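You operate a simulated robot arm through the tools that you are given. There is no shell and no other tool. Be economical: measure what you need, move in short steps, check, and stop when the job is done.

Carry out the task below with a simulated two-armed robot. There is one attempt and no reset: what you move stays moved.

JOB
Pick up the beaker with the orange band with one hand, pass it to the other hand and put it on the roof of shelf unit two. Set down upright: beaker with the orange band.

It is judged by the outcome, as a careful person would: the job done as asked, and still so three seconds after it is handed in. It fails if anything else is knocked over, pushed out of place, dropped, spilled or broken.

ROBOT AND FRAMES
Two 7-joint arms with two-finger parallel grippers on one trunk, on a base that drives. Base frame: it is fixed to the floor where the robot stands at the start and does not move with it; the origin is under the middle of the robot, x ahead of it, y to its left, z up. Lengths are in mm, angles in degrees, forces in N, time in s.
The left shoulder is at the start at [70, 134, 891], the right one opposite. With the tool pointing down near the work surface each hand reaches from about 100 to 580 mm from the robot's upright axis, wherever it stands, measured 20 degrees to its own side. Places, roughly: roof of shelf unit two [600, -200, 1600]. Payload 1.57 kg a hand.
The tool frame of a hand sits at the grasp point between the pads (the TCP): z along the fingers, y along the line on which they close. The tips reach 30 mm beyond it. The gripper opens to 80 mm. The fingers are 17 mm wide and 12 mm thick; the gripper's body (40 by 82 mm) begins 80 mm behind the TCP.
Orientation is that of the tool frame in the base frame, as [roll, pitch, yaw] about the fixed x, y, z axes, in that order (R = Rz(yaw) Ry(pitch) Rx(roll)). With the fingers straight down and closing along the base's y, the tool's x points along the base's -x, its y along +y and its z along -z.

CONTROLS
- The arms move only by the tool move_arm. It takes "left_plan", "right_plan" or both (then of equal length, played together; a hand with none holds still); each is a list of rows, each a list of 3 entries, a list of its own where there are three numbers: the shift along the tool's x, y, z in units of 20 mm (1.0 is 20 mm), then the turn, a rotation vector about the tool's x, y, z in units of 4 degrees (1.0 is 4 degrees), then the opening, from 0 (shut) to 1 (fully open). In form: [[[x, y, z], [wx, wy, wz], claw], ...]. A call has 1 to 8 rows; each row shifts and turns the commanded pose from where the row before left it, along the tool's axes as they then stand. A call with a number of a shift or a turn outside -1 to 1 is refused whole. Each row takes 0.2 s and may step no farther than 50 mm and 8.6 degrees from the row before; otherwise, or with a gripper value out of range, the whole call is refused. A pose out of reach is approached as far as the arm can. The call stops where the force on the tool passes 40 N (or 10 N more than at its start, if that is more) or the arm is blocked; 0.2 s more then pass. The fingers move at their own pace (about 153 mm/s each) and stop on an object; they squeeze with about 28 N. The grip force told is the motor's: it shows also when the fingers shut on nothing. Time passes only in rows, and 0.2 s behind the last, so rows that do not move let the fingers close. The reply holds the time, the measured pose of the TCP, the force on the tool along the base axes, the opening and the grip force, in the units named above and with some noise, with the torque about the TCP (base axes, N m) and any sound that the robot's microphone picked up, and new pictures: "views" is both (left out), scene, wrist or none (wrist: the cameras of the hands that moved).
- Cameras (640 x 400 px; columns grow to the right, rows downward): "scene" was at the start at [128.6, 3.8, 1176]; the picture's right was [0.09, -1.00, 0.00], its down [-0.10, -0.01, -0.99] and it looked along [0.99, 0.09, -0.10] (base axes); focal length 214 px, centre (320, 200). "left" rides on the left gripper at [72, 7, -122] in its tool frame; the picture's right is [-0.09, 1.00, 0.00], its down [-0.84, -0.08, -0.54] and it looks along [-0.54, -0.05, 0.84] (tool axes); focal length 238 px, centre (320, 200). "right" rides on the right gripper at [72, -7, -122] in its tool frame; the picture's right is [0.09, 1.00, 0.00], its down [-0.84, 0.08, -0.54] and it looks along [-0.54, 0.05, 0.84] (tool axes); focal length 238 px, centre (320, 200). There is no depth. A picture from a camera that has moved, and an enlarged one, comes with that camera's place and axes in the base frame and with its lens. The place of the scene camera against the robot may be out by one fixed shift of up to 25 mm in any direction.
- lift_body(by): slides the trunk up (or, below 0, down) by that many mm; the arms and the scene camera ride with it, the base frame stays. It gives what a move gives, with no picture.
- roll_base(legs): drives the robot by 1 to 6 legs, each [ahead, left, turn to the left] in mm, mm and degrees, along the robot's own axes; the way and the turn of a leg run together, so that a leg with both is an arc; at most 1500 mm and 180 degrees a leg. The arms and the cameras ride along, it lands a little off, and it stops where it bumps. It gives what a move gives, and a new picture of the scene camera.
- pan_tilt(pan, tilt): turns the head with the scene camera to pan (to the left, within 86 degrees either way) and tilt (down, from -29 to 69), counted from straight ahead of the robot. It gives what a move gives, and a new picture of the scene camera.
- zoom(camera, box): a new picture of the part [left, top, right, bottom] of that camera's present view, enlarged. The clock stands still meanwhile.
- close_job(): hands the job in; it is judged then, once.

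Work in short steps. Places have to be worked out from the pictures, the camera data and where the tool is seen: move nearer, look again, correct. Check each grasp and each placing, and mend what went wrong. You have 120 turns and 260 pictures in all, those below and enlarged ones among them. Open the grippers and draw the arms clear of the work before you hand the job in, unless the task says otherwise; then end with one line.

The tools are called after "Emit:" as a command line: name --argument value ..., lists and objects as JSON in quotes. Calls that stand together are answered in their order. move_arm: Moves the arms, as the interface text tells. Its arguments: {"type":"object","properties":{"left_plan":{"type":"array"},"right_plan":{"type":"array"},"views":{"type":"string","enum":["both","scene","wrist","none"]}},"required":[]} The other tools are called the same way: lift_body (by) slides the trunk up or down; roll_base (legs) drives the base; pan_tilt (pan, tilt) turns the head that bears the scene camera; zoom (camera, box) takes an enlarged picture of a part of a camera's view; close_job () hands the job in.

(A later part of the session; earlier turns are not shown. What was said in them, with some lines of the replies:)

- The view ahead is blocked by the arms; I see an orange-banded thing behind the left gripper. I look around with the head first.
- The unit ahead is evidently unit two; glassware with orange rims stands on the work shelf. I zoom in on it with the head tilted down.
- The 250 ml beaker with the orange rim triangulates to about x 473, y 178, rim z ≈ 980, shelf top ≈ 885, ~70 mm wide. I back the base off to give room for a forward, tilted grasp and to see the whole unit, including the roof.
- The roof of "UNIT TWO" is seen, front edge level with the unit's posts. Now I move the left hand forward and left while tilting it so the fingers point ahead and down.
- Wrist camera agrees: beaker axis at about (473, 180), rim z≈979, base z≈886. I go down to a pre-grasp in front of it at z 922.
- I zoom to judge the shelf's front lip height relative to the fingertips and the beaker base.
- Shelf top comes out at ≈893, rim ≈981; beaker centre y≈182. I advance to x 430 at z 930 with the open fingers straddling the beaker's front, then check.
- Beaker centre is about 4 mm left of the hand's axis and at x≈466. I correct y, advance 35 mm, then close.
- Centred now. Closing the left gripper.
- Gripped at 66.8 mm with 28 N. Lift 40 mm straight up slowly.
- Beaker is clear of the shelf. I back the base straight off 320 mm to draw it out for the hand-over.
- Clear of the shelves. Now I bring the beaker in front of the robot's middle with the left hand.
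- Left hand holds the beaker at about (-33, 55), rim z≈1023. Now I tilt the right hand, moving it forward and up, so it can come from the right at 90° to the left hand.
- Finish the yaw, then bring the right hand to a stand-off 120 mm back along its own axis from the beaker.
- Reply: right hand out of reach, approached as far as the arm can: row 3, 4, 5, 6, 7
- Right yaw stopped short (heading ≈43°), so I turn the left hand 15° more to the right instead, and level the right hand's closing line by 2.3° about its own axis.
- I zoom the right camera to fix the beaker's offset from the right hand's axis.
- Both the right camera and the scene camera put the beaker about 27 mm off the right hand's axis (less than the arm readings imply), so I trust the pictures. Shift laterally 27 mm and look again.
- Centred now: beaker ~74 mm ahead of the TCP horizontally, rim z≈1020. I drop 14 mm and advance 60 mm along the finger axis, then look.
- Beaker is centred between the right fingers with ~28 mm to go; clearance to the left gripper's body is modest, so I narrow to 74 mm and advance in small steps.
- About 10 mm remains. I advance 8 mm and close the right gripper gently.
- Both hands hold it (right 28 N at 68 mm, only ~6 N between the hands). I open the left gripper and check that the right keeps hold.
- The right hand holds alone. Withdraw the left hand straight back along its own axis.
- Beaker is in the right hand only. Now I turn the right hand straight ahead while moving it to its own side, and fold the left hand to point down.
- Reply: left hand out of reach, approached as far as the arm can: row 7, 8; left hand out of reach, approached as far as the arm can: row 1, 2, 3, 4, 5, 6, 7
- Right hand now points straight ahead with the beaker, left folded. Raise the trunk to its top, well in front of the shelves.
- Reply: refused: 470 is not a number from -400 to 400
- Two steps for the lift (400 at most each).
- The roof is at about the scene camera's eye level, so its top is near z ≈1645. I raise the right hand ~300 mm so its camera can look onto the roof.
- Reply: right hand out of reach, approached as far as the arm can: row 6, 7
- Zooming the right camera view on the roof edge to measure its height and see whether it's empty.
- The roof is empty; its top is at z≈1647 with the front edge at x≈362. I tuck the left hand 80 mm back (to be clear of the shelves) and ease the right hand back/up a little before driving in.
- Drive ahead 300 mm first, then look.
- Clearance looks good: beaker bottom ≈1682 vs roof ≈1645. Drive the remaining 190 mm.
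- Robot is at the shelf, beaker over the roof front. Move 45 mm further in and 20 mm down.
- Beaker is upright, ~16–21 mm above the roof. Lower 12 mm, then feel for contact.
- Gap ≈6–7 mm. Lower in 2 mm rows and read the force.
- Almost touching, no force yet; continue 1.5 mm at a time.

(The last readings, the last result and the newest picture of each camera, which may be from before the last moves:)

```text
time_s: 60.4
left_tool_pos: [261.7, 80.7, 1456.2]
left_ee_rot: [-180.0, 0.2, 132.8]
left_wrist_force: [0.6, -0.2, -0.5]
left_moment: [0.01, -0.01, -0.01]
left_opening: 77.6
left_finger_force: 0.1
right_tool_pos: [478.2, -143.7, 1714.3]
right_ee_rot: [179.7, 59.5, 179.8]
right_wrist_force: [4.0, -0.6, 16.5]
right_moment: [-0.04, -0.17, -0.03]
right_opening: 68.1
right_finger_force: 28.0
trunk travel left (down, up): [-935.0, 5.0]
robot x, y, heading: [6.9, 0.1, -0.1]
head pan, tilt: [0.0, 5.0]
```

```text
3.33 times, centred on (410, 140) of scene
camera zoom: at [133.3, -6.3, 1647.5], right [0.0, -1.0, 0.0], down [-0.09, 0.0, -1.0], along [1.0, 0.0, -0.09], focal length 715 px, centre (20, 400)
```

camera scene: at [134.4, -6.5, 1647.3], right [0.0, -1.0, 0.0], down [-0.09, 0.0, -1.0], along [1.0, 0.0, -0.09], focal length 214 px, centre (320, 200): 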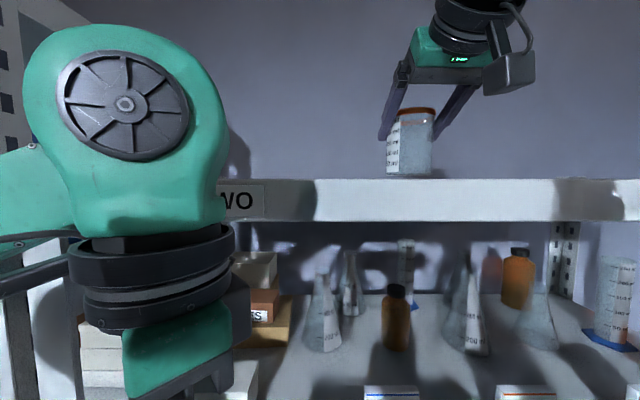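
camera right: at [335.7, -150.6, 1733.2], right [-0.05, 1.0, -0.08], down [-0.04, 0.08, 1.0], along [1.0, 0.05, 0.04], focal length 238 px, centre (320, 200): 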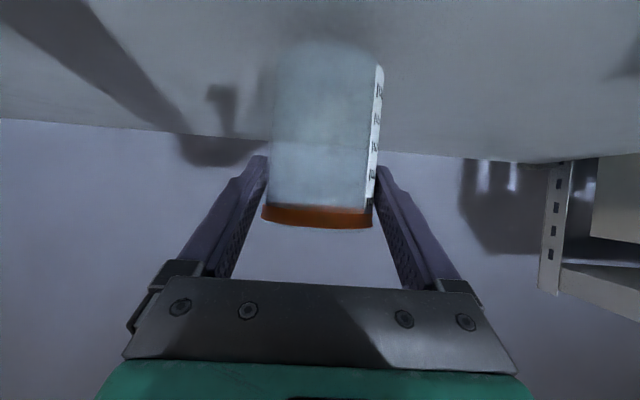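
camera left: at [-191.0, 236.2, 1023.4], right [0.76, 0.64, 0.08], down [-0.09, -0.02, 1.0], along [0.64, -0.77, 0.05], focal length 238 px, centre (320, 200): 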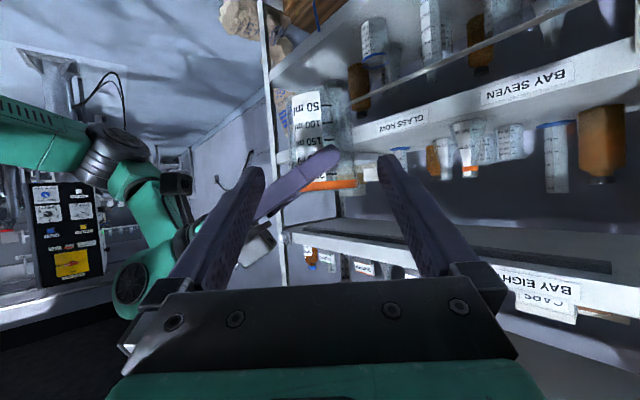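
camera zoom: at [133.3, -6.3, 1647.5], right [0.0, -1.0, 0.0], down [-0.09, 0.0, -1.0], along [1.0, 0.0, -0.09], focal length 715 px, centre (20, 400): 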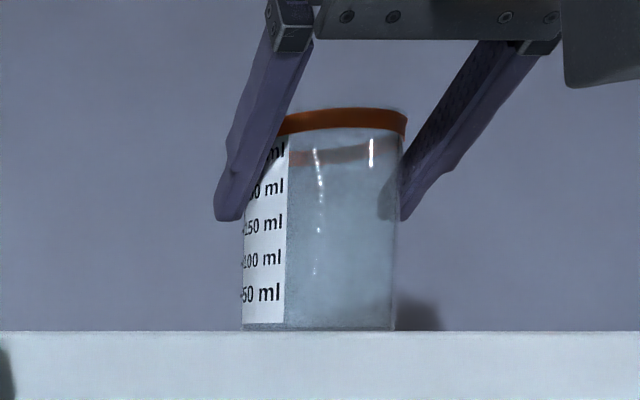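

Firm contact on the roof (16 N). I relieve ~1 mm and open the right gripper.

Emit:
move_arm --right_plan '[[[-0.05, 0, -0.03], [0, 0, 0], 0.5], [[0, 0, 0], [0, 0, 0], 0.5], [[0, 0, 0], [0, 0, 0], 0.9], [[0, 0, 0], [0, 0, 0], 1.0], [[0, 0, 0], [0, 0, 0], 1.0]]' --views "both"

Emit:
zoom --camera "scene" --box '[360, 80, 460, 200]'

```text
time_s: 61.6
left_tool_pos: [262.1, 81.2, 1455.3]
left_ee_rot: [-180.0, 0.1, 132.7]
left_wrist_force: [0.8, 0.0, -0.6]
left_moment: [-0.02, -0.02, 0.03]
left_opening: 77.6
left_finger_force: 0.1
right_tool_pos: [477.8, -143.7, 1714.6]
right_ee_rot: [179.8, 59.2, 179.9]
right_wrist_force: [0.1, -0.4, -0.6]
right_moment: [-0.02, -0.02, 0.01]
right_opening: 79.8
right_finger_force: 0.1
trunk travel left (down, up): [-935.0, 5.0]
robot x, y, heading: [9.3, -2.2, -0.2]
head pan, tilt: [0.0, 5.0]
camera scene: at [133.7, -6.6, 1647.3], right [0.0, -1.0, 0.0], down [-0.09, 0.0, -1.0], along [1.0, 0.0, -0.09], focal length 214 px, centre (320, 200)
camera right: at [335.4, -150.3, 1713.0], right [-0.05, 1.0, -0.08], down [-0.04, 0.08, 1.0], along [1.0, 0.05, 0.04], focal length 238 px, centre (320, 200)
```

scene: 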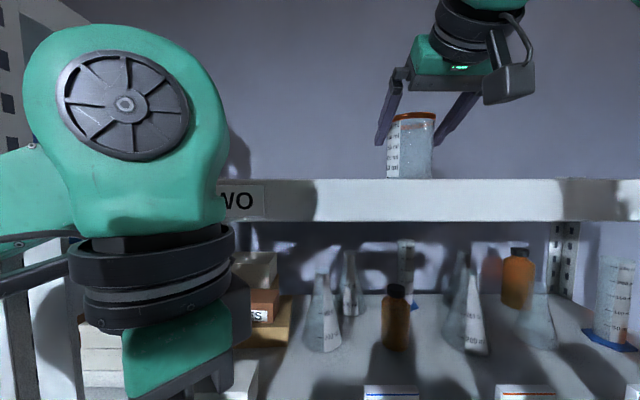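
right: 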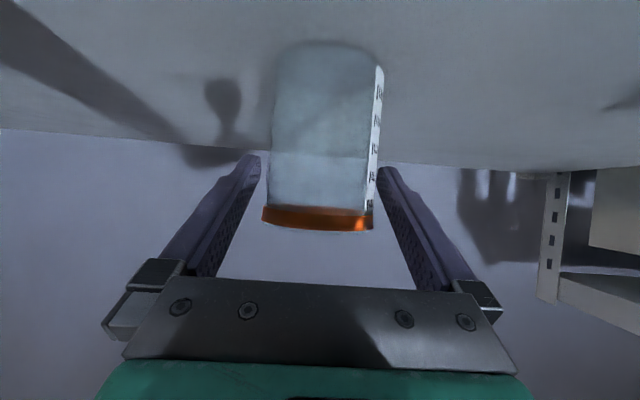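

```text
3.33 times, centred on (410, 140) of scene
camera zoom: at [133.7, -6.6, 1647.3], right [0.0, -1.0, 0.0], down [-0.09, 0.0, -1.0], along [1.0, 0.0, -0.09], focal length 715 px, centre (20, 400)
```

zoom: 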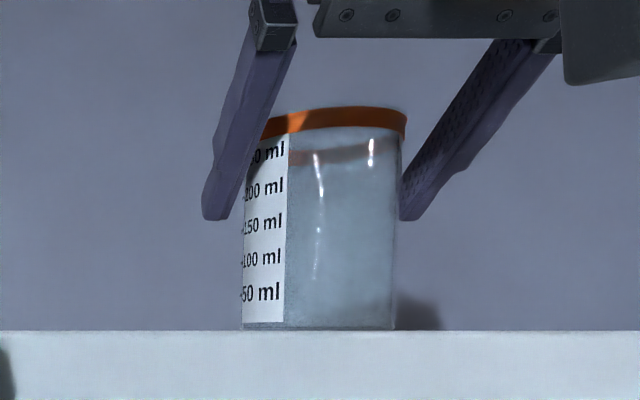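

The beaker stands on its own, upright. Withdraw the right hand back along its axis and then straight back.

Emit:
move_arm --right_plan '[[[0, 0, -0.5], [0, 0, 0], 1], [[0, 0, -1], [0, 0, 0], 1], [[0.3, 0, -0.95], [0, 0, 0], 1], [[0.51, 0, -0.86], [0, 0, 0], 1], [[0.51, 0, -0.86], [0, 0, 0], 1], [[0.51, 0, -0.86], [0, 0, 0], 1], [[0.51, 0, -0.86], [0, 0, 0], 1]]' --views "both"

```text
time_s: 63.2
left_tool_pos: [261.0, 81.1, 1455.9]
left_ee_rot: [179.9, 0.2, 132.7]
left_wrist_force: [-0.2, -0.5, 0.8]
left_moment: [-0.01, 0.0, 0.02]
left_opening: 77.3
left_finger_force: 0.0
right_tool_pos: [352.1, -144.8, 1734.4]
right_ee_rot: [179.8, 59.3, 179.8]
right_wrist_force: [-1.1, -0.2, -0.3]
right_moment: [-0.01, 0.02, 0.01]
right_opening: 80.3
right_finger_force: 0.0
trunk travel left (down, up): [-935.0, 5.0]
robot x, y, heading: [8.7, -0.5, -0.3]
head pan, tilt: [0.0, 5.0]
camera scene: at [132.8, -6.8, 1647.4], right [0.0, -1.0, 0.0], down [-0.09, 0.0, -1.0], along [1.0, 0.0, -0.09], focal length 214 px, centre (320, 200)
camera right: at [209.4, -151.8, 1732.9], right [-0.05, 1.0, -0.08], down [-0.04, 0.08, 1.0], along [1.0, 0.05, 0.04], focal length 238 px, centre (320, 200)
```

scene: 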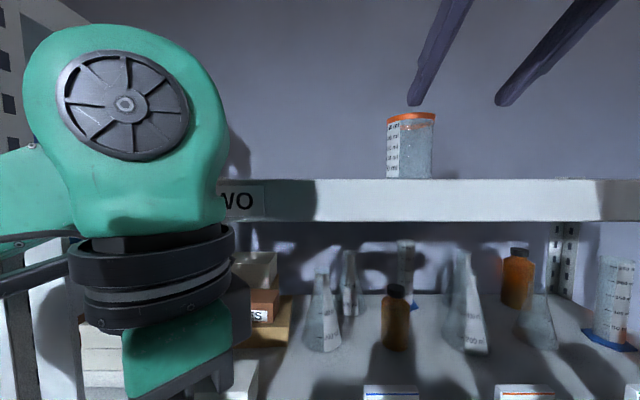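
right: 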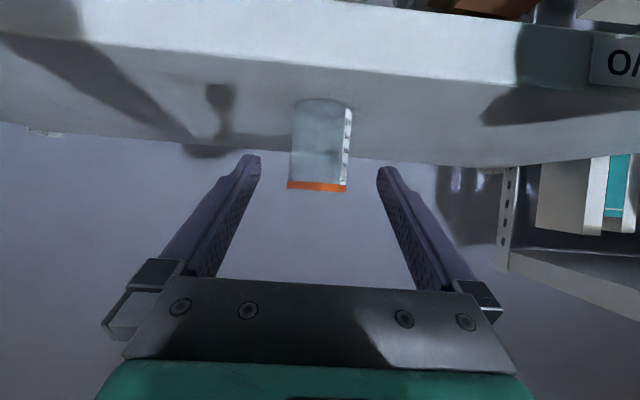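

The beaker stands upright well inside the roof's edge. I back the base off so both arms are clear, and take a last look.

Emit:
roll_base --legs '[[-350, 0, 0]]'

Emit:
zoom --camera "right" --box '[220, 60, 420, 200]'

Emit:
pan_tilt --pan 0 --tilt 35

```text
time_s: 65.5
left_tool_pos: [-73.1, 82.6, 1455.6]
left_ee_rot: [-179.9, 0.0, 132.7]
left_wrist_force: [-0.2, -0.3, -0.3]
left_moment: [0.01, 0.01, 0.01]
left_opening: 77.5
left_finger_force: 0.0
right_tool_pos: [18.3, -145.9, 1733.1]
right_ee_rot: [179.8, 59.2, 179.7]
right_wrist_force: [-0.6, -0.7, 0.3]
right_moment: [-0.05, 0.02, 0.01]
right_opening: 79.9
right_finger_force: 0.2
trunk travel left (down, up): [-935.0, 5.0]
robot x, y, heading: [-333.3, 1.1, -0.4]
head pan, tilt: [0.0, 5.0]
camera scene: at [-201.9, -5.5, 1646.9], right [0.0, -1.0, 0.0], down [-0.09, 0.0, -1.0], along [1.0, 0.0, -0.09], focal length 214 px, centre (320, 200)
```

scene: 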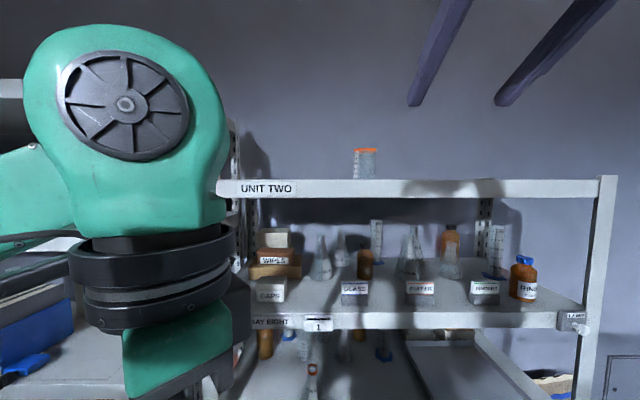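

```text
2.86 times, centred on (320, 130) of right
camera zoom: at [-124.6, -150.7, 1732.1], right [-0.05, 1.0, -0.08], down [-0.04, 0.08, 1.0], along [1.0, 0.05, 0.03], focal length 681 px, centre (320, 400)
```

zoom: 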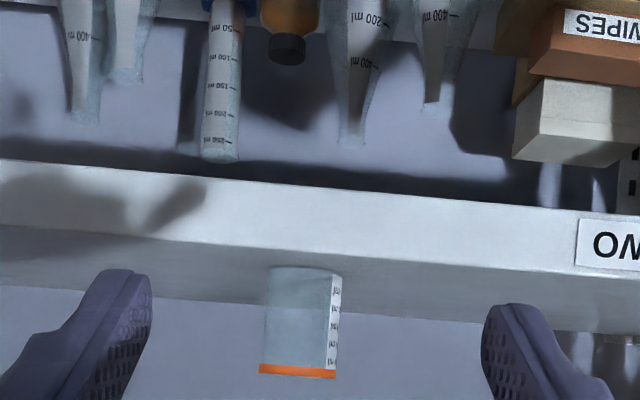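

```text
time_s: 66.4
left_tool_pos: [-78.7, 82.1, 1457.4]
left_ee_rot: [-180.0, 0.2, 132.7]
left_wrist_force: [0.3, -1.0, 0.5]
left_moment: [0.02, -0.02, 0.02]
left_opening: 77.9
left_finger_force: 0.1
right_tool_pos: [14.2, -143.6, 1734.5]
right_ee_rot: [179.9, 59.4, 179.7]
right_wrist_force: [0.4, -0.7, 1.3]
right_moment: [-0.03, 0.02, -0.01]
right_opening: 79.8
right_finger_force: 0.1
trunk travel left (down, up): [-935.0, 5.0]
robot x, y, heading: [-336.8, -2.2, -0.2]
head pan, tilt: [0.0, 35.0]
camera scene: at [-210.8, -5.5, 1599.3], right [0.0, -1.0, 0.0], down [-0.57, 0.0, -0.82], along [0.82, 0.0, -0.57], focal length 214 px, centre (320, 200)
```

scene: 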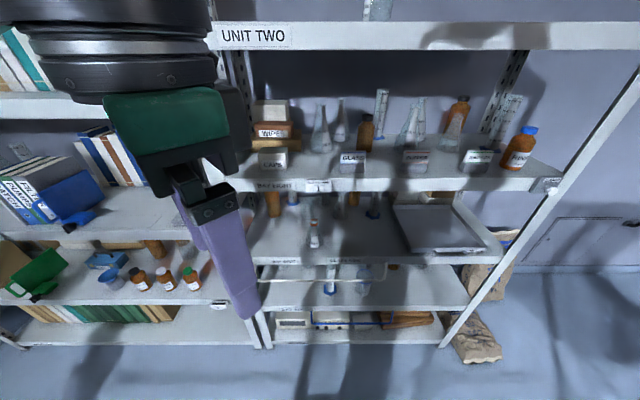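

The beaker stands upright on unit two's roof, nothing else looks disturbed, and both grippers are open and clear. Handing in.

Emit:
close_job

```text
The job is handed in.
```

The left hand picked up the orange-banded beaker and passed it to the right hand, which set it upright on the roof of shelf unit two; nothing else looks disturbed.
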